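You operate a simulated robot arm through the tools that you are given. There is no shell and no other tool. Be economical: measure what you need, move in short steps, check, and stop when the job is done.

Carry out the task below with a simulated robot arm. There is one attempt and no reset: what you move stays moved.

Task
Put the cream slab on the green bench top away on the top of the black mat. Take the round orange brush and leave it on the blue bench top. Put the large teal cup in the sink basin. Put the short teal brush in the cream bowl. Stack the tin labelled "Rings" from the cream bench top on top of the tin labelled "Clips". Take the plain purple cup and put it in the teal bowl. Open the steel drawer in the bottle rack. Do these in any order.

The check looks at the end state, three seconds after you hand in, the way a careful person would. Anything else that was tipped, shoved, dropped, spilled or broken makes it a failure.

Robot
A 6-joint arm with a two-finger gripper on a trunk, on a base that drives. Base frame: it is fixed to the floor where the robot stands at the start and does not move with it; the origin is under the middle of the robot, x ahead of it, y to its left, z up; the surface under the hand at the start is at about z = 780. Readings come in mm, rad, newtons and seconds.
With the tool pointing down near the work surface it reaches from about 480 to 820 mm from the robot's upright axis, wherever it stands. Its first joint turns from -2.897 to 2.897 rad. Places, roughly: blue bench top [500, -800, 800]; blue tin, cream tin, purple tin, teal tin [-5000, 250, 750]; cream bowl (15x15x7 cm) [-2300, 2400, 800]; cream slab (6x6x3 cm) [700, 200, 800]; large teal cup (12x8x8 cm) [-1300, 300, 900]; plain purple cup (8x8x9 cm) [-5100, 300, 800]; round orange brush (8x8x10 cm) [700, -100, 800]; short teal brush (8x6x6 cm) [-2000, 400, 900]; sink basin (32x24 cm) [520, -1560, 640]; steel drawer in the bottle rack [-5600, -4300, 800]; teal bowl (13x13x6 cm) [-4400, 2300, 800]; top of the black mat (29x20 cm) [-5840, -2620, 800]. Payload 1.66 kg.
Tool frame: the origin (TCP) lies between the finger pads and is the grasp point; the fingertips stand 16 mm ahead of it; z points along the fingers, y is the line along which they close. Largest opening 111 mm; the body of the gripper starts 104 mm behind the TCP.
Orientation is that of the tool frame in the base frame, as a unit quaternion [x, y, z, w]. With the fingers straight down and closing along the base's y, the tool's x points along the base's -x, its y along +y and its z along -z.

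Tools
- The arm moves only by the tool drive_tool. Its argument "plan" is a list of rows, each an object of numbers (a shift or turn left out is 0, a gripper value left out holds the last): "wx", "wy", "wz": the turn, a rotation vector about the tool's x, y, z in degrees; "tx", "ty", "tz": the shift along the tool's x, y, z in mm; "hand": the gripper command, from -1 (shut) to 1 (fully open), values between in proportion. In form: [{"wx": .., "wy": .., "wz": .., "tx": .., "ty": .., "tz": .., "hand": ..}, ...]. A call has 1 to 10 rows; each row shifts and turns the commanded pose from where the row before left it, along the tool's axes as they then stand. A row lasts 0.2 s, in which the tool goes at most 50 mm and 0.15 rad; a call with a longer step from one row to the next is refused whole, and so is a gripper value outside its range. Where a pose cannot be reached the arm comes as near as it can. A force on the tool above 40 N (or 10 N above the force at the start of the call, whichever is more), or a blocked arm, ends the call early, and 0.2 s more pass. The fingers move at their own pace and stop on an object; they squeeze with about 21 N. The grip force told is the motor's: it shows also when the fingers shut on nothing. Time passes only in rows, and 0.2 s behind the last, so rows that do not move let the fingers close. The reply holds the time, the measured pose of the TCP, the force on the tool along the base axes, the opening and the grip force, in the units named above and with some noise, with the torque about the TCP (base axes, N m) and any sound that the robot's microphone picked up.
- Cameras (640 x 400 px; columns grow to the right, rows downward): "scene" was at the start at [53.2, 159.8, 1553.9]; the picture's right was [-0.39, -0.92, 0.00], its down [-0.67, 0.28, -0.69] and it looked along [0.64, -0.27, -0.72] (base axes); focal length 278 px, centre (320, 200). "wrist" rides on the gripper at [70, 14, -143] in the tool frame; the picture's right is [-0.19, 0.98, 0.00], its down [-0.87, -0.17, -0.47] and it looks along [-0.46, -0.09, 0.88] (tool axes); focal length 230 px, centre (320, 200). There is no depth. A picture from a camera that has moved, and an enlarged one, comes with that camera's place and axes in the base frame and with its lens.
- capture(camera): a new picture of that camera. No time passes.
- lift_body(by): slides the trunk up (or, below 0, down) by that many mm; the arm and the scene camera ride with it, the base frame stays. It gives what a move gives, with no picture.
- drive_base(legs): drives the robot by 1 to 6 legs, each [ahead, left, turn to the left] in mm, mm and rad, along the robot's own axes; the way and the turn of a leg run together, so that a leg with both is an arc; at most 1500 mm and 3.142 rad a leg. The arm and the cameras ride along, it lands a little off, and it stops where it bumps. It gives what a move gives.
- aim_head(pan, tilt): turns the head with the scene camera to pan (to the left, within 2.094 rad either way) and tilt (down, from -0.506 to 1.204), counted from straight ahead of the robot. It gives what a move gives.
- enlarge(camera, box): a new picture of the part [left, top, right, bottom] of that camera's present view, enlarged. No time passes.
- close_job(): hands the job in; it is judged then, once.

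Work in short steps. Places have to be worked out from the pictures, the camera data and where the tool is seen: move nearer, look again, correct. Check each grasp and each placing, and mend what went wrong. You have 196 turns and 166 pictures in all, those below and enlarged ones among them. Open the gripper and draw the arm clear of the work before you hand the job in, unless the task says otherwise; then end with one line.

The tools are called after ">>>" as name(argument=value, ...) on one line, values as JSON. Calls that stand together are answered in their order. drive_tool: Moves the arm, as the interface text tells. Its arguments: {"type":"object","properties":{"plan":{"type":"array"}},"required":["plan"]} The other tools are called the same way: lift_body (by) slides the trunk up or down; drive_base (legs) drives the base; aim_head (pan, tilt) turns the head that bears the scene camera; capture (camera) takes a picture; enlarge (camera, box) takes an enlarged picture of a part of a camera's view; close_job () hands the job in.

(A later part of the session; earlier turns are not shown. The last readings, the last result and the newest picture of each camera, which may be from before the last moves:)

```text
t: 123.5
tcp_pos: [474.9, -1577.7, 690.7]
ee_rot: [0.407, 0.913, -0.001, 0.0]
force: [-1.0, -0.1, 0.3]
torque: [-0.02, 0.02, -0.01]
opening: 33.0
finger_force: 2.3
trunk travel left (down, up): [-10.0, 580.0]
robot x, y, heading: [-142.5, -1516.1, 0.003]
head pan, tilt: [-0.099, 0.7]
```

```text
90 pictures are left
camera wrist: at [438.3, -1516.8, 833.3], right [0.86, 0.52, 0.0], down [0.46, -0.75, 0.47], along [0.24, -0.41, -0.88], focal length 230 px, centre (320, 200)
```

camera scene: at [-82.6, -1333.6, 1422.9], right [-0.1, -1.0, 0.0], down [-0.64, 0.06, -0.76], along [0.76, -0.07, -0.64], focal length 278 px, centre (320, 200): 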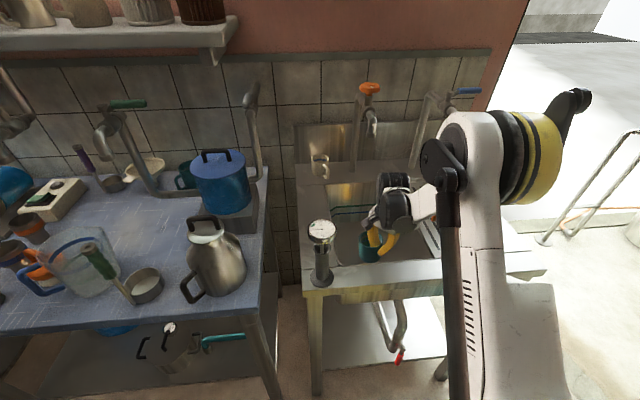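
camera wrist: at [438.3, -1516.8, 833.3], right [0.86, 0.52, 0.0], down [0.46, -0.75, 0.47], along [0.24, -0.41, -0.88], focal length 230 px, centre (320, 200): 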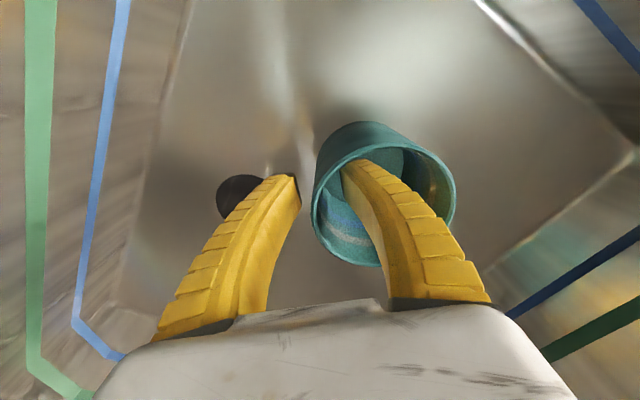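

The cup stands in the basin with the inner finger clear of the walls. I rise straight up and look at the result.

>>> drive_tool(plan=[{"tz": -20}, {"tz": -40}, {"tz": -45}, {"tz": -45}, {"tz": -45}, {}])

>>> lift_body(by=200)

>>> capture(camera="wrist")

```text
t: 124.9
tcp_pos: [474.4, -1579.1, 885.8]
ee_rot: [0.406, 0.914, 0.0, 0.001]
force: [0.5, -0.4, 0.1]
torque: [-0.01, 0.0, 0.03]
opening: 33.4
finger_force: 2.1
trunk travel left (down, up): [-10.0, 580.0]
robot x, y, heading: [-144.3, -1516.0, 0.006]
head pan, tilt: [-0.099, 0.7]
```

```text
t: 127.0
tcp_pos: [474.1, -1579.7, 1085.3]
ee_rot: [0.407, 0.914, -0.001, 0.0]
force: [0.2, -0.9, 0.3]
torque: [0.0, -0.03, 0.0]
opening: 33.3
finger_force: 1.9
trunk travel left (down, up): [-210.0, 380.0]
robot x, y, heading: [-145.3, -1519.2, -0.001]
head pan, tilt: [-0.099, 0.7]
```

```text
89 pictures are left
camera wrist: at [439.0, -1518.6, 1227.7], right [0.86, 0.52, 0.0], down [0.46, -0.75, 0.47], along [0.24, -0.41, -0.88], focal length 230 px, centre (320, 200)
```

wrist: 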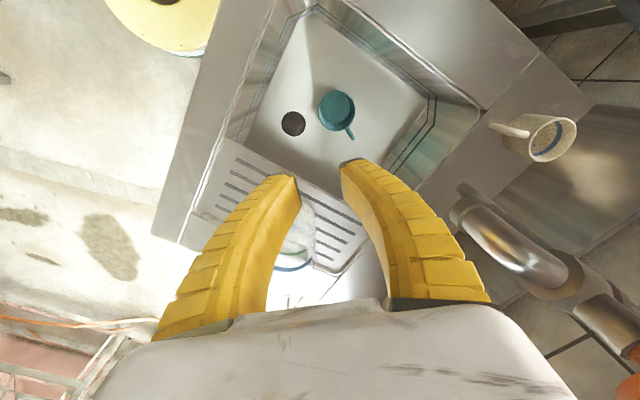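

The cup stands upright in the basin. Next is the cream slab: I straighten and draw in the hand, then drive back to the green bench.

>>> drive_tool(plan=[{"wz": -8, "hand": 1}, {"wz": -8}, {"wz": -8}, {"wz": -8}, {"wz": -8}, {"wz": -8}, {"tx": 45}, {"tx": 45}, {"tx": 45}, {"tx": 40}])

>>> drive_base(legs=[[-160, 0, 0], [0, 1500, 0], [0, 140, 0], [290, 0, 0]])

>>> aim_head(pan=0.0, tilt=0.7)

>>> capture(camera="scene")

>>> capture(camera="wrist")

```text
t: 129.2
tcp_pos: [297.6, -1576.3, 1088.6]
ee_rot: [0.0, 1.0, -0.001, 0.0]
force: [-0.1, 0.0, 0.2]
torque: [0.03, -0.01, 0.0]
opening: 110.9
finger_force: 0.1
trunk travel left (down, up): [-210.0, 380.0]
robot x, y, heading: [-147.6, -1514.4, -0.003]
head pan, tilt: [-0.099, 0.7]
```

```text
t: 140.5
tcp_pos: [441.8, 112.2, 1088.3]
ee_rot: [0.003, 1.0, 0.001, -0.001]
force: [0.9, -0.1, -0.4]
torque: [0.02, 0.05, -0.02]
opening: 110.7
finger_force: 0.0
trunk travel left (down, up): [-210.0, 380.0]
robot x, y, heading: [-1.8, 173.9, -0.004]
head pan, tilt: [-0.099, 0.7]
```

```text
t: 141.1
tcp_pos: [441.9, 111.2, 1088.0]
ee_rot: [0.002, 1.0, 0.0, 0.0]
force: [0.1, -0.3, 0.5]
torque: [0.01, 0.0, -0.01]
opening: 110.6
finger_force: 0.2
trunk travel left (down, up): [-210.0, 380.0]
robot x, y, heading: [-5.8, 175.6, -0.002]
head pan, tilt: [0.0, 0.7]
```

```text
88 pictures are left
camera scene: at [60.5, 365.2, 1622.9], right [0.0, -1.0, 0.0], down [-0.64, 0.0, -0.76], along [0.76, 0.0, -0.64], focal length 278 px, centre (320, 200)
```

scene: 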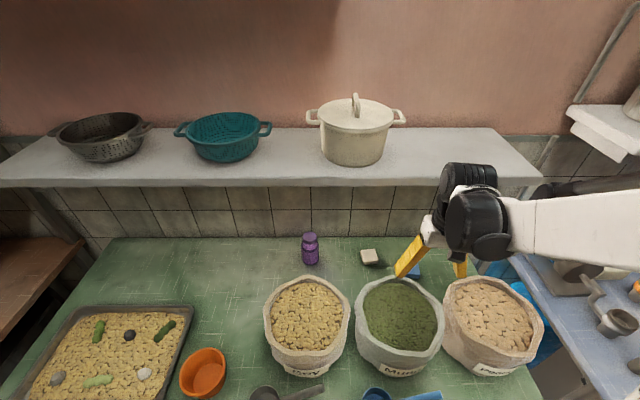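

```text
87 pictures are left
camera wrist: at [372.3, 125.0, 1230.8], right [0.2, 0.98, 0.0], down [0.86, -0.17, 0.47], along [0.46, -0.09, -0.88], focal length 230 px, centre (320, 200)
```

wrist: 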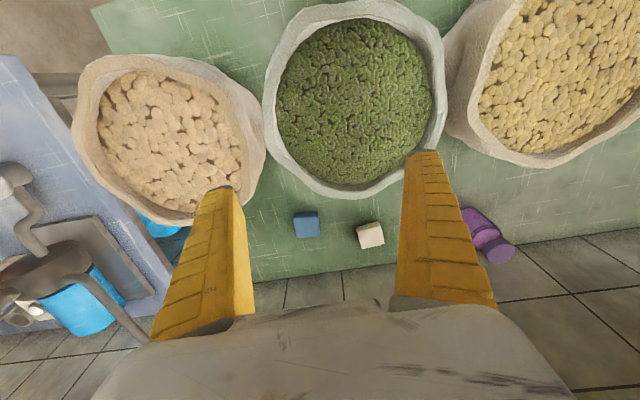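

The slab reads consistently at (713, 180), top ≈810. I tilt the hand 24° and bring it down behind the mung sack, in front of the shelf edge.

>>> drive_tool(plan=[{"wy": -8}, {"wy": -8}, {"wy": -8}, {"tx": -17, "ty": 13.8, "tz": 42}, {"tx": -17, "ty": 13.8, "tz": 42}, {"tx": -17, "ty": 13.8, "tz": 42}, {"tx": -17, "ty": 13.8, "tz": 42}, {"tx": -17, "ty": 13.8, "tz": 42}, {}])

>>> capture(camera="wrist")

```text
t: 143.1
tcp_pos: [606.6, 179.6, 932.5]
ee_rot: [0.003, 0.978, -0.002, 0.209]
force: [0.3, 0.4, 1.0]
torque: [-0.01, 0.0, -0.03]
opening: 110.6
finger_force: 0.1
trunk travel left (down, up): [-210.0, 380.0]
robot x, y, heading: [-7.7, 175.5, -0.003]
head pan, tilt: [0.0, 0.7]
```

```text
86 pictures are left
camera wrist: at [485.1, 192.7, 1034.5], right [0.18, 0.98, 0.08], down [0.6, -0.17, 0.78], along [0.78, -0.09, -0.62], focal length 230 px, centre (320, 200)
```

wrist: 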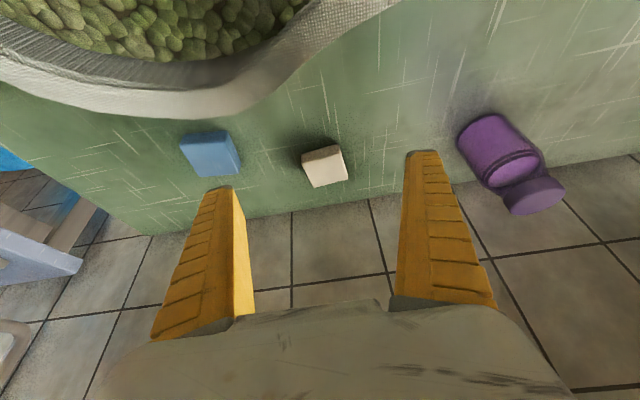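

The slab is centred at (711, 179). I go down to z≈806 with the fingers straddling it and close.

>>> drive_tool(plan=[{"tx": -11, "tz": 39.4}, {"tx": -11, "tz": 39.4}, {"tx": -11, "tz": 39.4}, {"tx": -11, "tz": 39.2}, {}, {"hand": -1}, {"hand": -1}, {"hand": -1}])

>>> capture(camera="wrist")

```text
t: 144.9
tcp_pos: [707.2, 176.5, 806.2]
ee_rot: [0.003, 0.978, -0.001, 0.208]
force: [-1.3, 1.1, 2.5]
torque: [0.04, -0.06, 0.08]
opening: 54.4
finger_force: 21.3
trunk travel left (down, up): [-210.0, 380.0]
robot x, y, heading: [-2.6, 172.0, -0.002]
head pan, tilt: [0.0, 0.7]
```

```text
85 pictures are left
camera wrist: at [585.0, 191.0, 907.4], right [0.18, 0.98, 0.08], down [0.6, -0.17, 0.78], along [0.78, -0.09, -0.62], focal length 230 px, centre (320, 200)
```

wrist: 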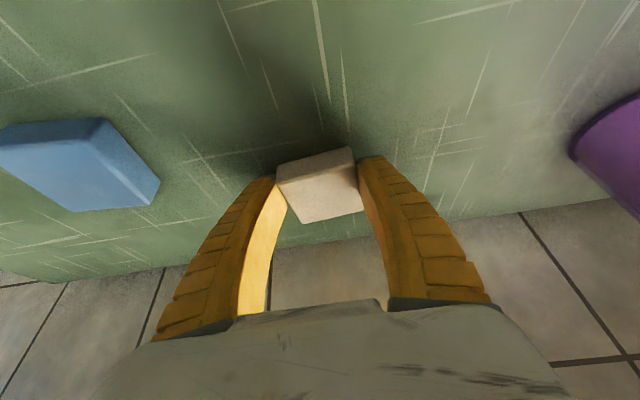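

The slab is gripped (54 mm). I retrace the path out and up.

>>> drive_tool(plan=[{"tx": -4, "tz": -9}, {"tx": 11, "tz": -39.4}, {"tx": 11, "tz": -39.4}, {"tx": 11, "tz": -39.4}, {"tx": 17, "ty": -10, "tz": -42}, {"tx": 17, "ty": -10, "tz": -42}, {"tx": 17, "ty": -10, "tz": -42}, {"tx": 17, "tz": -42}, {}])

>>> lift_body(by=40)

>>> capture(camera="wrist")

```text
t: 146.9
tcp_pos: [500.1, 149.3, 1032.9]
ee_rot: [0.003, 0.978, -0.002, 0.208]
force: [0.4, 0.8, -0.2]
torque: [0.03, -0.02, -0.01]
opening: 53.2
finger_force: 20.8
trunk travel left (down, up): [-210.0, 380.0]
robot x, y, heading: [-6.8, 174.2, -0.002]
head pan, tilt: [0.0, 0.7]
```

```text
t: 147.8
tcp_pos: [498.2, 150.8, 1072.4]
ee_rot: [0.002, 0.978, -0.001, 0.209]
force: [-0.4, -0.6, -0.6]
torque: [-0.04, -0.01, 0.0]
opening: 52.5
finger_force: 20.9
trunk travel left (down, up): [-250.0, 340.0]
robot x, y, heading: [-0.4, 174.2, -0.003]
head pan, tilt: [0.0, 0.7]
```

```text
84 pictures are left
camera wrist: at [377.9, 163.5, 1174.1], right [0.18, 0.98, 0.08], down [0.6, -0.17, 0.78], along [0.78, -0.09, -0.62], focal length 230 px, centre (320, 200)
```

wrist: 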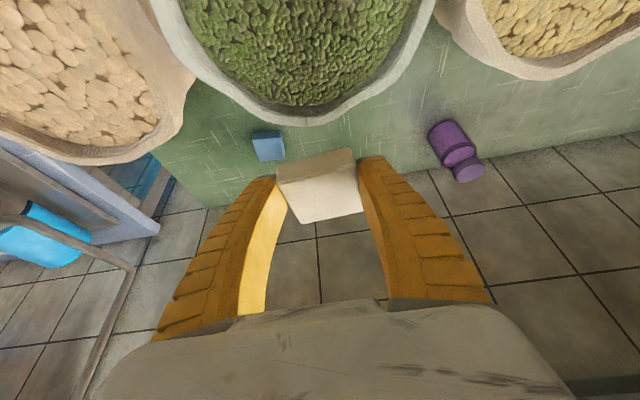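

The opening went from 54 to 52.5, so I take a closer look at the slab's attitude in the grip.

>>> enlarge(camera="wrist", box=[260, 120, 380, 240])

```text
3.33 times, centred on (320, 180) of wrist
camera zoom: at [377.9, 163.5, 1174.1], right [0.18, 0.98, 0.08], down [0.6, -0.17, 0.78], along [0.78, -0.09, -0.62], focal length 767 px, centre (320, 267)
```

zoom: 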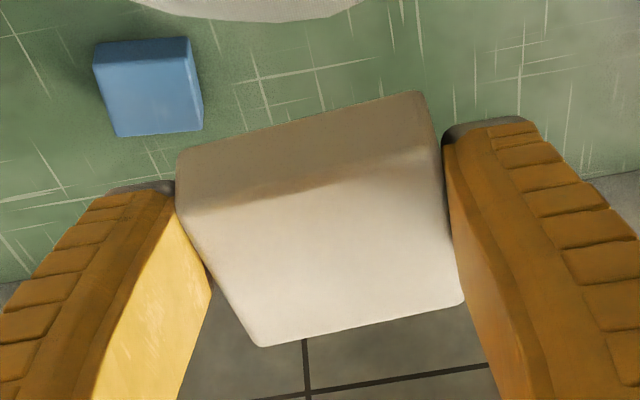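

The slab is firm and level. Now to the black mat far to the west: I back off, go to the south aisle, turn west and look ahead.

>>> drive_base(legs=[[-330, 0, 0], [0, -1120, 0], [0, 0, 3.14]])

>>> aim_head(pan=0.15, tilt=0.3)

>>> capture(camera="scene")

```text
t: 162.3
tcp_pos: [-815.9, -865.8, 1072.1]
ee_rot: [0.977, -0.049, -0.208, -0.011]
force: [0.3, -0.6, -0.9]
torque: [0.01, -0.04, -0.03]
opening: 52.4
finger_force: 21.1
trunk travel left (down, up): [-250.0, 340.0]
robot x, y, heading: [-317.8, -936.9, 3.04]
head pan, tilt: [0.0, 0.7]
```

```text
t: 163.2
tcp_pos: [-816.6, -866.5, 1072.6]
ee_rot: [0.977, -0.049, -0.207, -0.011]
force: [0.0, 0.2, -0.8]
torque: [0.0, 0.0, 0.01]
opening: 52.3
finger_force: 21.0
trunk travel left (down, up): [-250.0, 340.0]
robot x, y, heading: [-317.1, -937.9, 3.041]
head pan, tilt: [0.15, 0.3]
```

```text
82 pictures are left
camera scene: at [-409.7, -1132.4, 1698.9], right [-0.05, 1.0, 0.0], down [0.3, 0.02, -0.96], along [-0.95, -0.05, -0.3], focal length 278 px, centre (320, 200)
```

scene: 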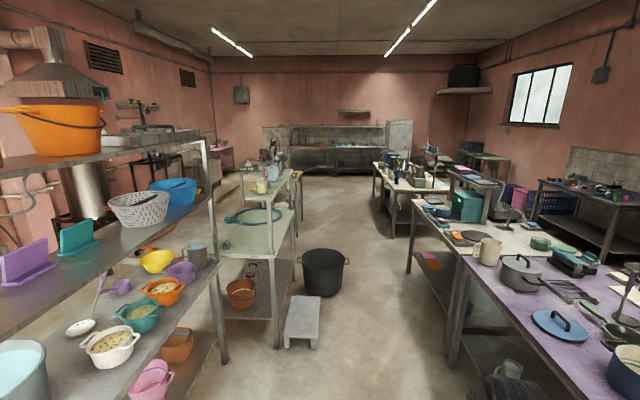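

The wide view shows the south aisle pinched by a pot and stool on the floor (≈600 mm), while the north aisle is ~1070 mm wide with a gap between islands at x≈-3300…-4300. I take the north aisle.

>>> drive_base(legs=[[-150, 0, 0], [0, 0, 0.1], [0, -1500, 0], [0, -420, 0]])

>>> aim_head(pan=0.0, tilt=0.35)

>>> capture(camera="scene")

```text
t: 174.4
tcp_pos: [-673.1, 1011.3, 1072.6]
ee_rot: [0.978, 0.006, -0.208, 0.001]
force: [1.0, -0.3, 0.0]
torque: [0.0, 0.0, 0.01]
opening: 52.2
finger_force: 20.9
trunk travel left (down, up): [-250.0, 340.0]
robot x, y, heading: [-171.1, 997.4, -3.133]
head pan, tilt: [0.15, 0.3]
```

```text
t: 175.1
tcp_pos: [-671.9, 1011.3, 1072.8]
ee_rot: [0.978, 0.006, -0.208, 0.001]
force: [0.0, -0.1, -0.2]
torque: [-0.02, 0.01, 0.01]
opening: 52.1
finger_force: 21.0
trunk travel left (down, up): [-250.0, 340.0]
robot x, y, heading: [-169.1, 992.7, -3.129]
head pan, tilt: [0.0, 0.351]
```

```text
81 pictures are left
camera scene: at [-239.1, 806.4, 1694.3], right [-0.01, 1.0, 0.0], down [0.34, 0.0, -0.94], along [-0.94, -0.01, -0.34], focal length 278 px, centre (320, 200)
```

scene: 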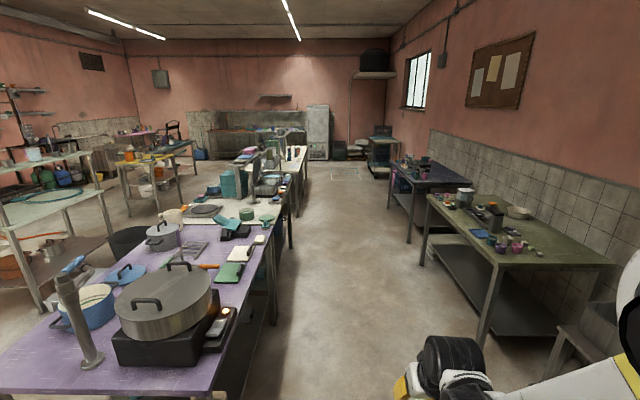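

The north aisle is clear. I drive west 3600 mm and look again, toward the southwest.

>>> drive_base(legs=[[1500, 0, 0], [1500, 0, 0], [600, 0, 0]])

>>> aim_head(pan=0.7, tilt=0.4)

>>> capture(camera="scene")

```text
t: 192.6
tcp_pos: [-4268.1, 855.4, 1072.5]
ee_rot: [0.978, 0.03, -0.207, 0.006]
force: [0.9, 0.1, -1.6]
torque: [-0.01, -0.04, -0.04]
opening: 52.1
finger_force: 20.4
trunk travel left (down, up): [-250.0, 340.0]
robot x, y, heading: [-3761.7, 862.5, -3.079]
head pan, tilt: [0.0, 0.351]
```

```text
t: 193.6
tcp_pos: [-4267.5, 855.0, 1073.8]
ee_rot: [0.978, 0.03, -0.208, 0.006]
force: [0.4, 0.0, -0.2]
torque: [-0.02, 0.0, -0.02]
opening: 52.0
finger_force: 21.0
trunk travel left (down, up): [-250.0, 340.0]
robot x, y, heading: [-3767.3, 865.7, -3.078]
head pan, tilt: [0.7, 0.4]
```

```text
80 pictures are left
camera scene: at [-3799.0, 613.5, 1689.7], right [-0.69, 0.72, 0.0], down [0.28, 0.27, -0.92], along [-0.67, -0.64, -0.39], focal length 278 px, centre (320, 200)
```

scene: 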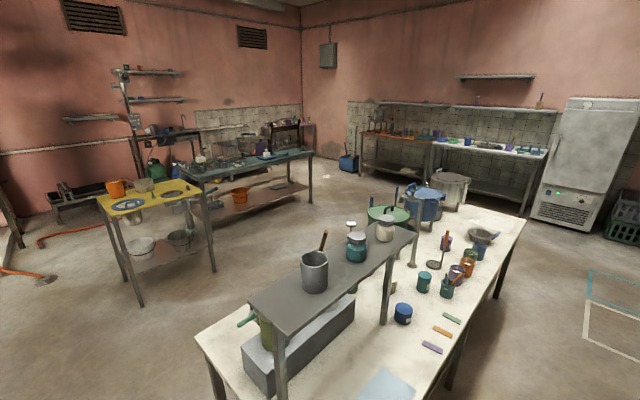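

I see the third island (x≈-4030…-6150), and beyond it a teal table that should bear the mat. I turn south and look through the gap between the islands.

>>> drive_base(legs=[[0, 0, 1.507], [0, 0, 0]])

>>> aim_head(pan=0.1, tilt=0.6)

>>> capture(camera="scene")

```text
t: 198.1
tcp_pos: [-3771.1, 360.7, 1073.2]
ee_rot: [0.682, 0.701, -0.145, 0.149]
force: [0.5, -0.2, 0.9]
torque: [-0.01, 0.0, -0.01]
opening: 52.0
finger_force: 22.0
trunk travel left (down, up): [-250.0, 340.0]
robot x, y, heading: [-3762.4, 867.1, -1.54]
head pan, tilt: [0.7, 0.4]
```

```text
t: 199.1
tcp_pos: [-3771.9, 360.8, 1073.4]
ee_rot: [0.682, 0.701, -0.146, 0.148]
force: [0.0, 0.1, -0.6]
torque: [0.0, -0.01, 0.0]
opening: 52.1
finger_force: 21.0
trunk travel left (down, up): [-250.0, 340.0]
robot x, y, heading: [-3761.6, 864.4, -1.541]
head pan, tilt: [0.099, 0.6]
```

```text
79 pictures are left
camera scene: at [-3563.2, 803.6, 1671.5], right [-0.99, -0.13, 0.0], down [-0.07, 0.56, -0.83], along [0.11, -0.82, -0.56], focal length 278 px, centre (320, 200)
```

scene: 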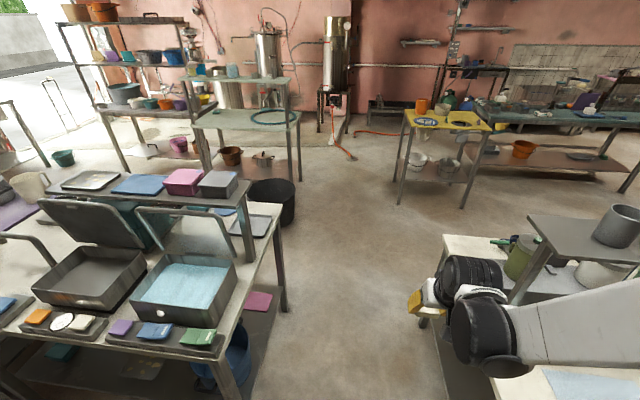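

The gap is about 890 mm wide, centred at x≈-3645. I go through it, turn west along the aisle south of the island, and stop opposite the mat.

>>> drive_base(legs=[[0, 85, 0], [1500, 0, -0.03], [380, 0, 0], [0, 0, -1.571], [1500, 0, 0], [700, 0, 0]])

>>> drive_base(legs=[[0, 0, 1.571]])

>>> aim_head(pan=0.0, tilt=0.5)

>>> capture(camera="scene")

```text
t: 223.2
tcp_pos: [-6359.9, -1044.1, 1072.7]
ee_rot: [0.978, 0.012, -0.207, 0.002]
force: [-0.1, -1.1, -0.1]
torque: [-0.02, -0.02, 0.0]
opening: 52.1
finger_force: 20.9
trunk travel left (down, up): [-250.0, 340.0]
robot x, y, heading: [-5857.6, -1051.4, -3.112]
head pan, tilt: [0.099, 0.6]
```

```text
t: 227.6
tcp_pos: [-5843.7, -1557.7, 1073.7]
ee_rot: [0.669, 0.713, -0.143, 0.151]
force: [1.0, 0.9, -0.4]
torque: [-0.01, -0.01, 0.04]
opening: 51.9
finger_force: 21.3
trunk travel left (down, up): [-250.0, 340.0]
robot x, y, heading: [-5855.1, -1055.2, -1.506]
head pan, tilt: [0.099, 0.6]
```

```text
t: 228.2
tcp_pos: [-5844.8, -1558.8, 1073.9]
ee_rot: [0.669, 0.714, -0.143, 0.152]
force: [-0.4, -0.7, -1.1]
torque: [0.02, 0.03, 0.0]
opening: 52.1
finger_force: 20.9
trunk travel left (down, up): [-250.0, 340.0]
robot x, y, heading: [-5854.9, -1055.9, -1.509]
head pan, tilt: [0.0, 0.499]
```

```text
78 pictures are left
camera scene: at [-5661.9, -1111.1, 1680.5], right [-1.0, -0.07, 0.0], down [-0.03, 0.48, -0.88], along [0.06, -0.88, -0.48], focal length 278 px, centre (320, 200)
```

scene: 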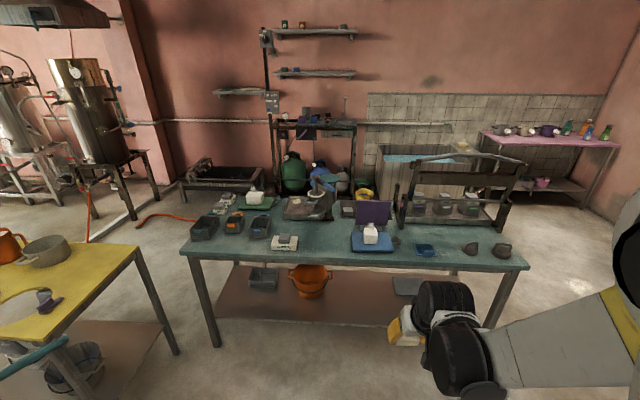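

I enlarge the teal table to find the black mat (expected near pixel (365, 209)).

>>> enlarge(camera="scene", box=[270, 140, 540, 280])

```text
2.37 times, centred on (405, 210) of scene
camera zoom: at [-5661.9, -1111.1, 1680.5], right [-1.0, -0.07, 0.0], down [-0.03, 0.48, -0.88], along [0.06, -0.88, -0.48], focal length 659 px, centre (118, 176)
```

zoom: 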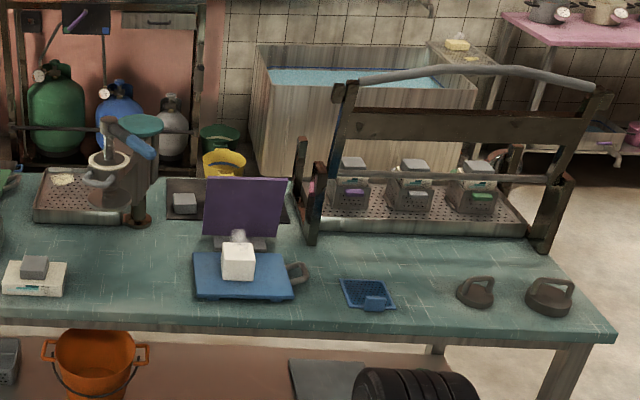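

The dark tray-like mat shows behind the purple panel, at about x -5680…-6000, y -2500…-2710, with a grey block on its east part. I drive closer to the table and look down on it.

>>> lift_body(by=150)

>>> drive_base(legs=[[0, 0, -0.062], [800, 50, 0]])

>>> aim_head(pan=-0.1, tilt=0.85)

>>> capture(camera="scene")

>>> capture(camera="wrist")

```text
t: 230.0
tcp_pos: [-5845.2, -1557.6, 1222.7]
ee_rot: [0.669, 0.714, -0.143, 0.151]
force: [0.2, 0.3, -0.2]
torque: [0.01, -0.03, -0.01]
opening: 51.9
finger_force: 21.4
trunk travel left (down, up): [-400.0, 190.0]
robot x, y, heading: [-5854.6, -1056.8, -1.505]
head pan, tilt: [0.0, 0.499]
```

```text
t: 234.7
tcp_pos: [-5818.6, -2347.2, 1222.1]
ee_rot: [0.689, 0.694, -0.147, 0.147]
force: [-0.7, 0.2, -0.7]
torque: [0.02, 0.01, 0.03]
opening: 52.0
finger_force: 21.3
trunk travel left (down, up): [-400.0, 190.0]
robot x, y, heading: [-5797.8, -1847.7, -1.563]
head pan, tilt: [0.0, 0.499]
```

```text
t: 235.5
tcp_pos: [-5819.5, -2348.2, 1222.1]
ee_rot: [0.689, 0.694, -0.147, 0.147]
force: [-0.2, -0.1, -0.6]
torque: [0.0, -0.02, 0.0]
opening: 51.9
finger_force: 21.0
trunk travel left (down, up): [-400.0, 190.0]
robot x, y, heading: [-5801.5, -1841.1, -1.562]
head pan, tilt: [-0.099, 0.85]
```

```text
76 pictures are left
camera scene: at [-5618.2, -1898.0, 1800.6], right [-1.0, 0.09, 0.0], down [0.07, 0.75, -0.66], along [-0.06, -0.66, -0.75], focal length 278 px, centre (320, 200)
```

scene: 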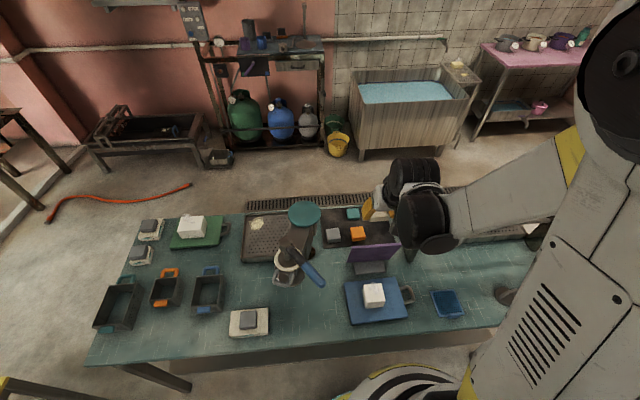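

```text
75 pictures are left
camera wrist: at [-5806.0, -2225.4, 1324.1], right [0.98, -0.17, 0.08], down [-0.16, -0.6, 0.78], along [-0.09, -0.78, -0.62], focal length 230 px, centre (320, 200)
```

wrist: 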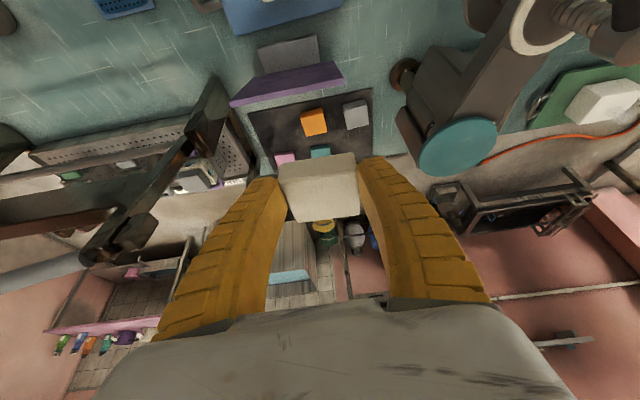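

The mat carries a 3×2 pattern of small blocks with free places at about (-5740, -2650) and (-5944, -2555). The former is clear of the panel, so I move nearer and bring the slab over it.

>>> drive_base(legs=[[60, 0, 0]])

>>> drive_tool(plan=[{"tx": -36, "ty": 13, "tz": 16}, {"tx": -36, "ty": 13, "tz": 16}, {"tx": -36, "ty": 13, "tz": 16}, {"tx": -36, "ty": 13, "tz": 16}, {"tx": -36, "ty": 13, "tz": 16}, {"tx": -36, "ty": 13, "tz": 16}, {}])

>>> capture(camera="scene")

>>> capture(camera="wrist")

```text
t: 236.4
tcp_pos: [-5820.2, -2407.4, 1222.3]
ee_rot: [0.69, 0.693, -0.147, 0.146]
force: [-0.2, -1.7, 0.2]
torque: [0.06, -0.02, 0.0]
opening: 52.1
finger_force: 21.1
trunk travel left (down, up): [-400.0, 190.0]
robot x, y, heading: [-5799.5, -1901.8, -1.562]
head pan, tilt: [-0.099, 0.85]
```

```text
t: 238.1
tcp_pos: [-5739.6, -2643.1, 1221.5]
ee_rot: [0.69, 0.694, -0.147, 0.147]
force: [-1.0, 0.5, -0.6]
torque: [-0.02, -0.03, 0.01]
opening: 51.9
finger_force: 21.0
trunk travel left (down, up): [-400.0, 190.0]
robot x, y, heading: [-5801.8, -1901.9, -1.561]
head pan, tilt: [-0.099, 0.85]
```

```text
74 pictures are left
camera scene: at [-5618.1, -1954.8, 1800.7], right [-1.0, 0.09, 0.0], down [0.07, 0.75, -0.66], along [-0.06, -0.66, -0.75], focal length 278 px, centre (320, 200)
```

scene: 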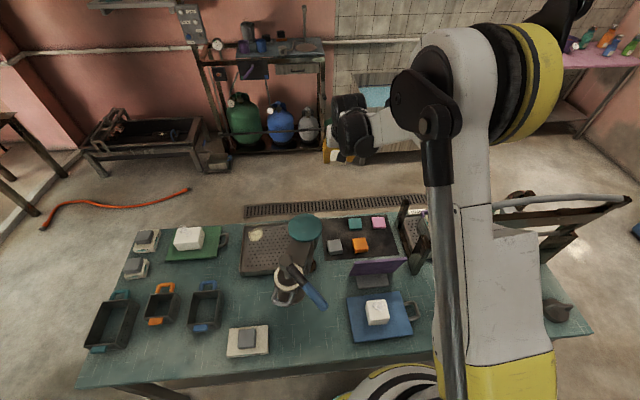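

```text
73 pictures are left
camera wrist: at [-5726.2, -2521.1, 1322.4], right [0.98, -0.17, 0.08], down [-0.16, -0.6, 0.78], along [-0.09, -0.78, -0.62], focal length 230 px, centre (320, 200)
```

wrist: 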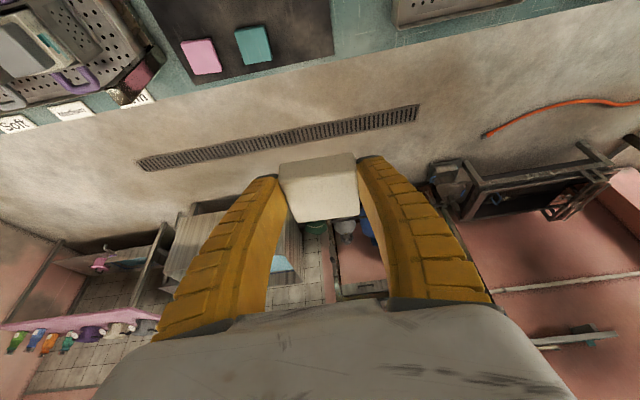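

The free cell at about (-5742, -2655) is confirmed on the mat's south-east. I lower the trunk 280 mm and look.

>>> lift_body(by=-270)

>>> drive_tool(plan=[{"tx": -6, "tz": 3}, {}])

>>> capture(camera="scene")

>>> capture(camera="wrist")

```text
t: 240.8
tcp_pos: [-5741.2, -2643.1, 950.2]
ee_rot: [0.69, 0.693, -0.147, 0.147]
force: [-0.5, 0.2, -0.6]
torque: [-0.01, -0.02, -0.02]
opening: 51.8
finger_force: 21.6
trunk travel left (down, up): [-130.0, 460.0]
robot x, y, heading: [-5797.8, -1901.6, -1.563]
head pan, tilt: [-0.099, 0.85]
```

```text
t: 241.4
tcp_pos: [-5739.6, -2649.8, 949.9]
ee_rot: [0.69, 0.693, -0.147, 0.146]
force: [0.7, -0.1, -0.7]
torque: [-0.03, -0.02, -0.01]
opening: 51.8
finger_force: 20.9
trunk travel left (down, up): [-130.0, 460.0]
robot x, y, heading: [-5799.9, -1900.8, -1.564]
head pan, tilt: [-0.099, 0.85]
```

```text
72 pictures are left
camera scene: at [-5617.8, -1956.5, 1530.6], right [-1.0, 0.09, 0.0], down [0.07, 0.75, -0.66], along [-0.06, -0.66, -0.75], focal length 278 px, centre (320, 200)
```

scene: 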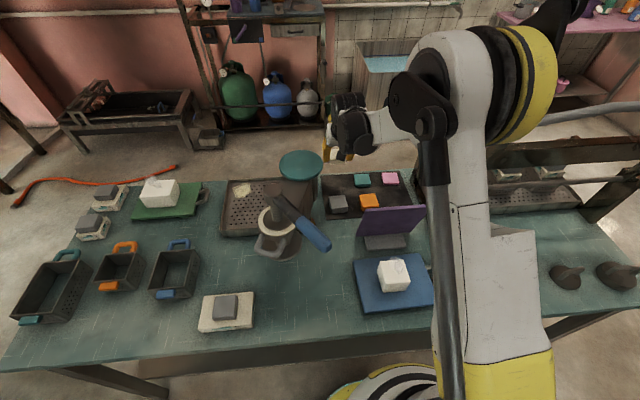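

```text
71 pictures are left
camera wrist: at [-5725.7, -2528.2, 1051.7], right [0.98, -0.17, 0.08], down [-0.16, -0.6, 0.78], along [-0.09, -0.78, -0.62], focal length 230 px, centre (320, 200)
```

wrist: 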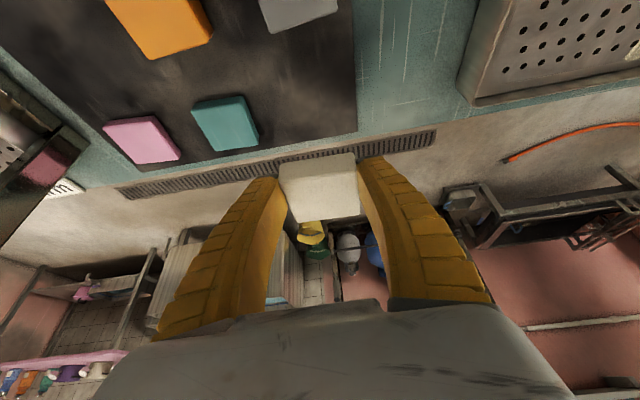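

The slab projects right into the free cell. I descend 85 mm, then in small steps until contact.

>>> drive_tool(plan=[{"tx": 16.3, "tz": 36.6}, {"tx": 16.3, "tz": 36.6}, {"tx": 2.5, "tz": 5.5}, {"tx": 2.5, "tz": 5.5}, {"tx": 2.5, "tz": 5.5}, {"tx": 2.5, "tz": 5.5}, {"tx": 2.5, "tz": 5.5}])

>>> capture(camera="wrist")

```text
t: 243.0
tcp_pos: [-5739.9, -2650.5, 840.6]
ee_rot: [0.69, 0.693, -0.147, 0.146]
force: [-0.2, -0.4, -0.9]
torque: [0.02, 0.0, 0.0]
opening: 52.0
finger_force: 20.9
trunk travel left (down, up): [-130.0, 460.0]
robot x, y, heading: [-5802.6, -1902.0, -1.563]
head pan, tilt: [-0.099, 0.85]
```

```text
70 pictures are left
camera wrist: at [-5725.4, -2528.9, 942.0], right [0.98, -0.17, 0.08], down [-0.16, -0.6, 0.78], along [-0.09, -0.78, -0.62], focal length 230 px, centre (320, 200)
```

wrist: 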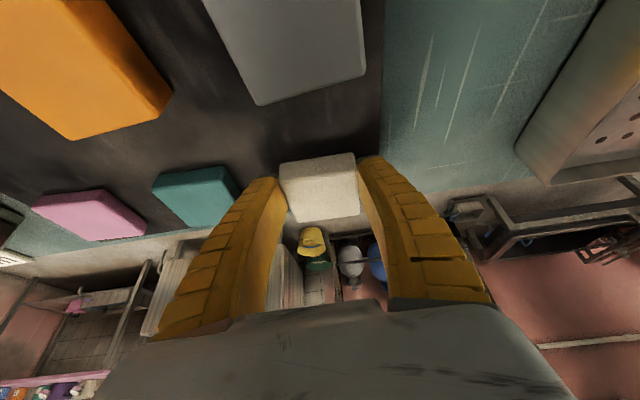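

No contact yet. I continue in 5 mm steps.

>>> drive_tool(plan=[{"tx": 2, "tz": 4.6}, {"tx": 2, "tz": 4.6}, {"tx": 1.6, "tz": 3.6}, {"tx": 1.6, "tz": 3.6}, {"tx": 1.2, "tz": 2.7}])

```text
t: 244.2
tcp_pos: [-5738.8, -2650.2, 821.7]
ee_rot: [0.69, 0.693, -0.148, 0.148]
force: [4.9, -5.3, 36.6]
torque: [0.0, -0.08, 0.02]
opening: 56.1
finger_force: 20.6
trunk travel left (down, up): [-130.0, 460.0]
robot x, y, heading: [-5797.4, -1900.6, -1.565]
head pan, tilt: [-0.099, 0.85]
```

Contact is firm. I relieve 3 mm, open moderately, and check.

>>> drive_tool(plan=[{"tx": -1.2, "tz": -2.7}, {"hand": 0.3}, {}, {}])

>>> capture(camera="wrist")

```text
t: 245.2
tcp_pos: [-5739.6, -2650.3, 821.2]
ee_rot: [0.69, 0.693, -0.146, 0.147]
force: [1.2, 3.5, 4.2]
torque: [0.08, 0.11, -0.12]
opening: 73.3
finger_force: 0.0
trunk travel left (down, up): [-130.0, 460.0]
robot x, y, heading: [-5800.3, -1904.5, -1.563]
head pan, tilt: [-0.099, 0.85]
```

```text
69 pictures are left
camera wrist: at [-5725.7, -2528.4, 923.1], right [0.98, -0.17, 0.08], down [-0.16, -0.6, 0.78], along [-0.09, -0.78, -0.62], focal length 230 px, centre (320, 200)
```

wrist: 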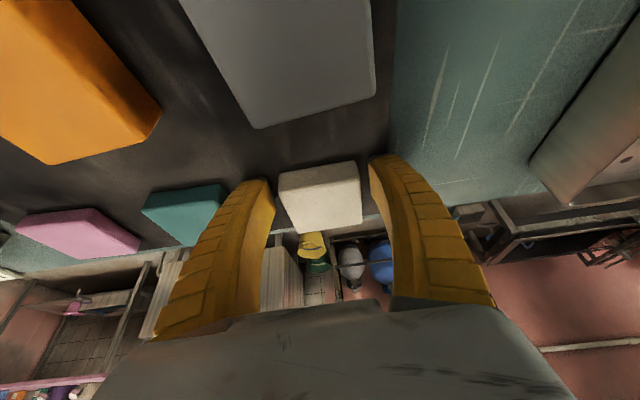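

The slab lies free on the mat. I rise straight up and raise the trunk, then check from above.

>>> drive_tool(plan=[{"tx": -6, "tz": -13.5}, {"tx": -16.3, "tz": -36.6}, {"tx": -16.3, "tz": -36.6}, {"tx": -16.3, "tz": -36.6}, {"hand": 1}])

>>> lift_body(by=200)

>>> drive_tool(plan=[{"wy": 8}, {"wy": 8}, {"wy": 8}, {"tx": 45}, {"tx": 45}, {"tx": 45}, {"tx": 45}, {"tx": 45}])

>>> enlarge(camera="scene", box=[260, 160, 460, 300])

```text
t: 246.4
tcp_pos: [-5742.5, -2649.4, 960.3]
ee_rot: [0.69, 0.694, -0.146, 0.147]
force: [0.0, -0.6, -0.3]
torque: [-0.02, 0.0, -0.02]
opening: 111.0
finger_force: 0.0
trunk travel left (down, up): [-130.0, 460.0]
robot x, y, heading: [-5801.5, -1904.3, -1.564]
head pan, tilt: [-0.099, 0.85]
```

```text
t: 248.6
tcp_pos: [-5742.1, -2650.4, 1159.7]
ee_rot: [0.69, 0.693, -0.148, 0.147]
force: [-0.2, 0.0, -0.1]
torque: [-0.01, 0.0, -0.02]
opening: 110.9
finger_force: 0.0
trunk travel left (down, up): [-330.0, 260.0]
robot x, y, heading: [-5804.1, -1902.1, -1.562]
head pan, tilt: [-0.099, 0.85]
```

```text
t: 250.4
tcp_pos: [-5745.4, -2420.6, 1161.4]
ee_rot: [0.705, 0.709, -0.001, -0.001]
force: [-0.3, 1.3, 0.1]
torque: [-0.06, -0.03, 0.02]
opening: 110.9
finger_force: 0.1
trunk travel left (down, up): [-330.0, 260.0]
robot x, y, heading: [-5802.5, -1900.6, -1.566]
head pan, tilt: [-0.099, 0.85]
```

```text
2.86 times, centred on (360, 230) of scene
camera zoom: at [-5617.9, -1954.1, 1730.7], right [-1.0, 0.09, 0.0], down [0.07, 0.75, -0.66], along [-0.06, -0.66, -0.75], focal length 794 px, centre (206, 114)
```

zoom: 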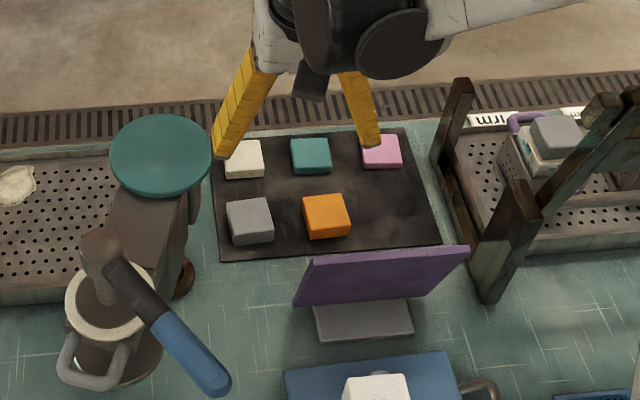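

The slab is neatly on the mat. Next is the drawer in the bottle rack on the south wall (≈(-5600, -4250)); I go around the west end of the teal table.

>>> drive_base(legs=[[-420, 0, 0], [0, -1250, 0]])

>>> aim_head(pan=0.2, tilt=0.5)

>>> capture(camera="scene")

```text
t: 258.7
tcp_pos: [-6964.7, -2028.6, 1160.2]
ee_rot: [0.703, 0.711, 0.0, -0.001]
force: [-0.1, 0.5, -0.3]
torque: [0.03, 0.0, -0.01]
opening: 110.6
finger_force: 0.1
trunk travel left (down, up): [-330.0, 260.0]
robot x, y, heading: [-7025.4, -1511.1, -1.557]
head pan, tilt: [-0.099, 0.85]
```

```text
t: 259.5
tcp_pos: [-6964.8, -2027.9, 1160.6]
ee_rot: [0.704, 0.711, -0.001, -0.001]
force: [0.1, -0.6, 0.6]
torque: [0.01, -0.02, -0.04]
opening: 111.0
finger_force: 0.1
trunk travel left (down, up): [-330.0, 260.0]
robot x, y, heading: [-7020.1, -1504.2, -1.557]
head pan, tilt: [0.201, 0.499]
```

```text
67 pictures are left
camera scene: at [-6814.1, -1571.4, 1760.5], right [-0.98, -0.21, 0.0], down [-0.1, 0.47, -0.88], along [0.18, -0.86, -0.48], focal length 278 px, centre (320, 200)
```

scene: 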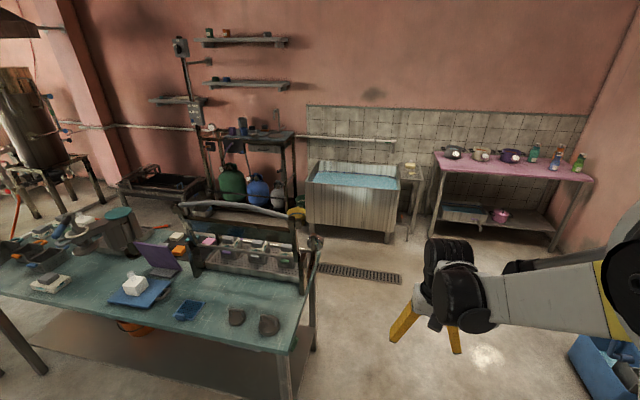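

The way down is clear. I drive south past the table end, then east to stand before the bottle rack.

>>> drive_base(legs=[[1500, 0, 0], [350, 0, 0], [0, 1400, 0]])

>>> aim_head(pan=0.0, tilt=0.6)

>>> capture(camera="scene")

```text
t: 275.3
tcp_pos: [-5512.3, -3800.1, 1161.8]
ee_rot: [0.692, 0.722, -0.001, -0.001]
force: [0.9, 0.2, 0.3]
torque: [-0.02, 0.01, 0.0]
opening: 110.9
finger_force: 0.1
trunk travel left (down, up): [-330.0, 260.0]
robot x, y, heading: [-5589.2, -3277.4, -1.527]
head pan, tilt: [0.201, 0.499]
```

```text
t: 276.0
tcp_pos: [-5512.8, -3799.1, 1161.5]
ee_rot: [0.692, 0.722, -0.001, -0.001]
force: [-0.3, 0.0, -0.1]
torque: [0.01, 0.0, 0.0]
opening: 110.8
finger_force: 0.1
trunk travel left (down, up): [-330.0, 260.0]
robot x, y, heading: [-5583.5, -3276.9, -1.53]
head pan, tilt: [0.0, 0.6]
```

```text
66 pictures are left
camera scene: at [-5393.8, -3338.3, 1751.5], right [-1.0, -0.04, 0.0], down [-0.02, 0.56, -0.83], along [0.04, -0.82, -0.56], focal length 278 px, centre (320, 200)
```

scene: 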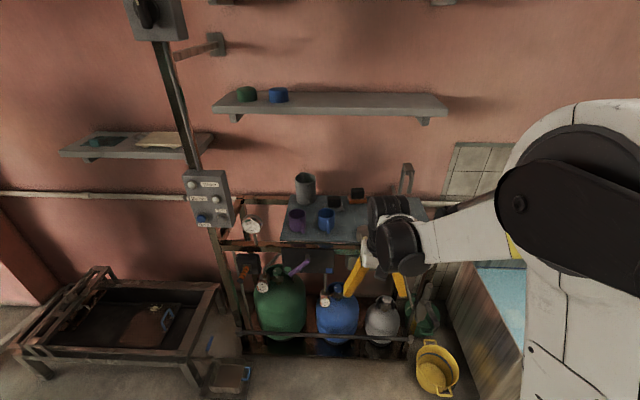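

The arm hides the drawer. I shift the hand west and lower the trunk for a frontal look at the rack.

>>> drive_tool(plan=[{"ty": -48, "tx": 10}, {"ty": -48, "tx": 10}, {"ty": -48, "tx": 10}, {"ty": -48, "tx": 10}, {"ty": -48, "tx": 10}])

>>> lift_body(by=-260)

>>> aim_head(pan=0.0, tilt=0.55)

>>> enlarge(camera="scene", box=[180, 120, 480, 310])

>>> capture(camera="wrist")

```text
t: 277.2
tcp_pos: [-5753.5, -3761.1, 1163.9]
ee_rot: [0.692, 0.722, 0.001, 0.001]
force: [0.1, 0.9, -0.8]
torque: [-0.01, -0.06, 0.02]
opening: 111.2
finger_force: 0.1
trunk travel left (down, up): [-330.0, 260.0]
robot x, y, heading: [-5584.1, -3281.5, -1.528]
head pan, tilt: [0.0, 0.6]
```

```text
t: 279.9
tcp_pos: [-5751.9, -3762.5, 903.0]
ee_rot: [0.692, 0.722, -0.001, 0.0]
force: [-0.8, 0.4, 0.6]
torque: [0.02, -0.02, 0.01]
opening: 111.0
finger_force: 0.1
trunk travel left (down, up): [-70.0, 520.0]
robot x, y, heading: [-5588.0, -3282.9, -1.527]
head pan, tilt: [0.0, 0.6]
```

```text
t: 280.5
tcp_pos: [-5752.3, -3763.0, 903.8]
ee_rot: [0.692, 0.722, 0.0, 0.0]
force: [0.4, -0.2, -0.3]
torque: [0.02, -0.03, 0.04]
opening: 110.7
finger_force: 0.1
trunk travel left (down, up): [-70.0, 520.0]
robot x, y, heading: [-5586.2, -3279.5, -1.526]
head pan, tilt: [0.0, 0.55]
```

```text
2.11 times, centred on (330, 215) of scene
camera zoom: at [-5393.8, -3339.7, 1496.0], right [-1.0, -0.04, 0.0], down [-0.02, 0.52, -0.85], along [0.04, -0.85, -0.52], focal length 585 px, centre (299, 168)
```

zoom: 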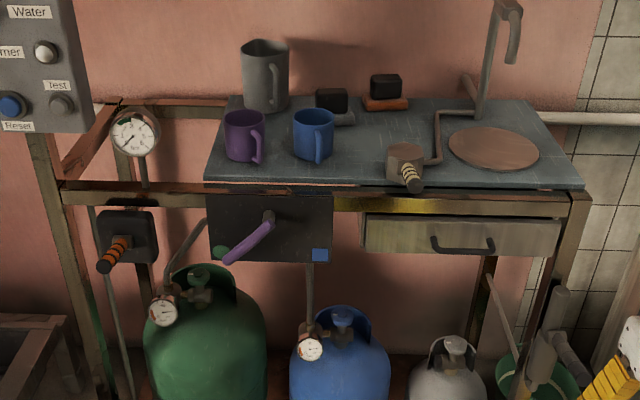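

```text
64 pictures are left
camera wrist: at [-5740.8, -3692.1, 1045.6], right [0.99, -0.15, 0.0], down [-0.13, -0.87, 0.47], along [-0.07, -0.47, -0.88], focal length 230 px, centre (320, 200)
```

wrist: 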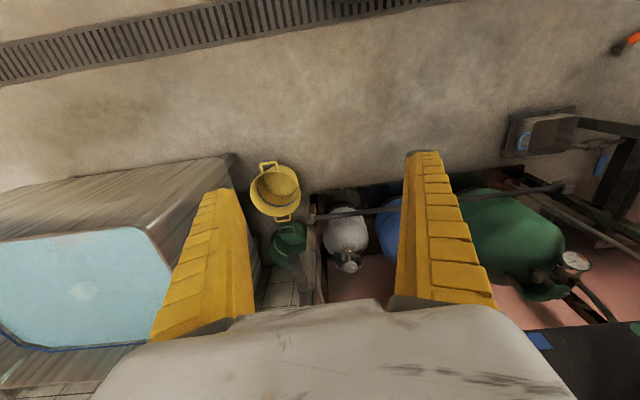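

The steel drawer with a bow handle is under the rack's right half, handle near (-5660, -4205, 800). I turn the hand 92° and tilt it so that the fingers point south and close vertically, for pinching the horizontal bar.

>>> drive_tool(plan=[{"ty": 45}, {"ty": 45, "tx": 20}, {"wz": 8.41}, {"wz": 8.41}, {"wz": 8.41}, {"wz": 8.41}, {"wz": 8.41}, {"wz": 8.41}, {"wz": 8.41}, {"wz": 8.41}])

>>> drive_tool(plan=[{"wz": 8.41}, {"wz": 8.41}, {"wz": 8.41}, {"wx": -8.3}, {"wx": -8.3}, {"wx": -8.3}, {"wx": -8.3}, {"wx": -8.3}, {"wx": -8.3}, {"wx": -8.3}])

>>> capture(camera="wrist")

>>> capture(camera="scene")

```text
t: 282.7
tcp_pos: [-5662.2, -3738.1, 903.1]
ee_rot: [0.976, 0.216, 0.0, 0.0]
force: [0.3, 0.3, -0.8]
torque: [-0.01, 0.0, 0.02]
opening: 110.9
finger_force: 0.1
trunk travel left (down, up): [-70.0, 520.0]
robot x, y, heading: [-5585.4, -3280.1, -1.529]
head pan, tilt: [0.0, 0.55]
```

```text
t: 284.9
tcp_pos: [-5666.6, -3751.0, 971.9]
ee_rot: [0.875, 0.0, 0.0, 0.484]
force: [-0.1, 0.1, 0.0]
torque: [0.01, 0.02, 0.01]
opening: 111.0
finger_force: 0.1
out of reach, approached as far as the arm can: row 8, 9, 10
trunk travel left (down, up): [-70.0, 520.0]
robot x, y, heading: [-5586.3, -3282.3, -1.527]
head pan, tilt: [0.0, 0.55]
```

```text
63 pictures are left
camera wrist: at [-5596.2, -3637.5, 1059.0], right [-0.19, -0.52, 0.83], down [-0.86, 0.49, 0.11], along [-0.47, -0.7, -0.54], focal length 230 px, centre (320, 200)
```

wrist: 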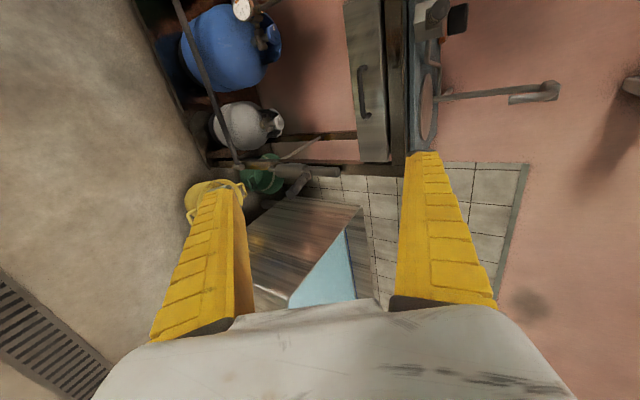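

```text
62 pictures are left
camera scene: at [-5393.7, -3339.4, 1496.0], right [-1.0, -0.04, 0.0], down [-0.02, 0.52, -0.85], along [0.04, -0.85, -0.52], focal length 278 px, centre (320, 200)
```

scene: 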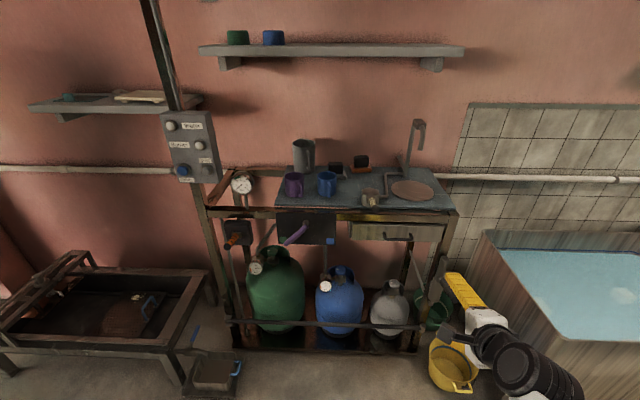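

Triangulating both views puts the handle bar at about (-5643, -4154, 839). I drive 200 mm nearer and read the arm's pose.

>>> drive_base(legs=[[200, 0, -0.04]])

>>> drive_tool(plan=[{"hand": -0.1}, {}])

```text
t: 286.5
tcp_pos: [-5683.2, -3942.4, 971.9]
ee_rot: [0.875, -0.019, -0.011, 0.484]
force: [0.3, 0.1, -0.5]
torque: [0.01, -0.01, -0.01]
opening: 110.9
finger_force: 0.0
trunk travel left (down, up): [-70.0, 520.0]
robot x, y, heading: [-5581.7, -3471.0, -1.574]
head pan, tilt: [0.0, 0.55]
```

```text
t: 287.1
tcp_pos: [-5682.7, -3943.0, 972.6]
ee_rot: [0.875, -0.019, -0.011, 0.483]
force: [0.0, 0.3, -0.2]
torque: [0.0, 0.0, 0.0]
opening: 52.2
finger_force: 1.5
trunk travel left (down, up): [-70.0, 520.0]
robot x, y, heading: [-5579.5, -3472.0, -1.567]
head pan, tilt: [0.0, 0.55]
```

The arm holds its pose. I move to a pre-grasp point about 75 mm in front of the bar and tilt 17° further toward horizontal, then look.

>>> drive_tool(plan=[{"tx": 11, "ty": -6.4, "tz": 43}, {"tx": 11, "ty": -6.4, "tz": 43}, {"tx": 11, "ty": -6.4, "tz": 43}, {"tx": 11, "ty": -6.4, "tz": 43}, {"wx": -8.4}, {"wx": -8.4}, {}])

>>> capture(camera="wrist")

>>> enlarge(camera="scene", box=[300, 160, 480, 330])

```text
t: 288.7
tcp_pos: [-5657.1, -4140.3, 970.4]
ee_rot: [0.796, -0.017, -0.014, 0.605]
force: [0.1, 1.0, 0.3]
torque: [-0.04, -0.03, 0.02]
opening: 52.0
finger_force: 1.7
out of reach, approached as far as the arm can: row 1, 2, 3, 4, 5, 6
trunk travel left (down, up): [-70.0, 520.0]
robot x, y, heading: [-5580.0, -3473.9, -1.57]
head pan, tilt: [0.0, 0.55]
```

```text
61 pictures are left
camera wrist: at [-5581.3, -4009.7, 1021.6], right [-0.2, -0.25, 0.95], down [-0.84, 0.54, -0.04], along [-0.5, -0.81, -0.32], focal length 230 px, centre (320, 200)
```

wrist: 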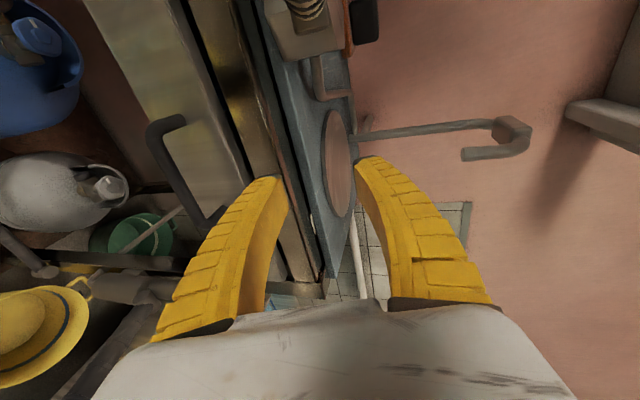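

```text
2.35 times, centred on (390, 245) of scene
camera zoom: at [-5392.3, -3542.2, 1496.0], right [-1.0, 0.0, 0.0], down [0.0, 0.52, -0.85], along [0.0, -0.85, -0.52], focal length 654 px, centre (155, 94)
```

zoom: 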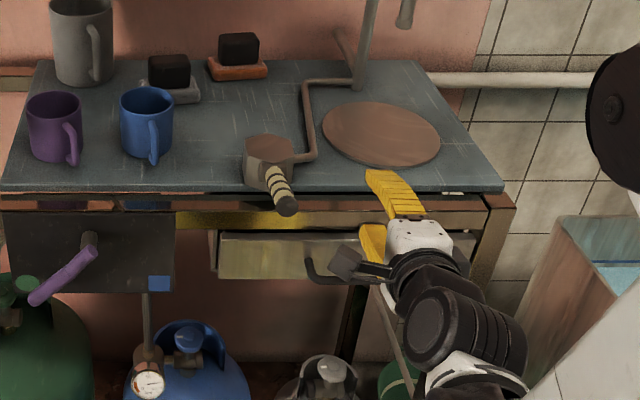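

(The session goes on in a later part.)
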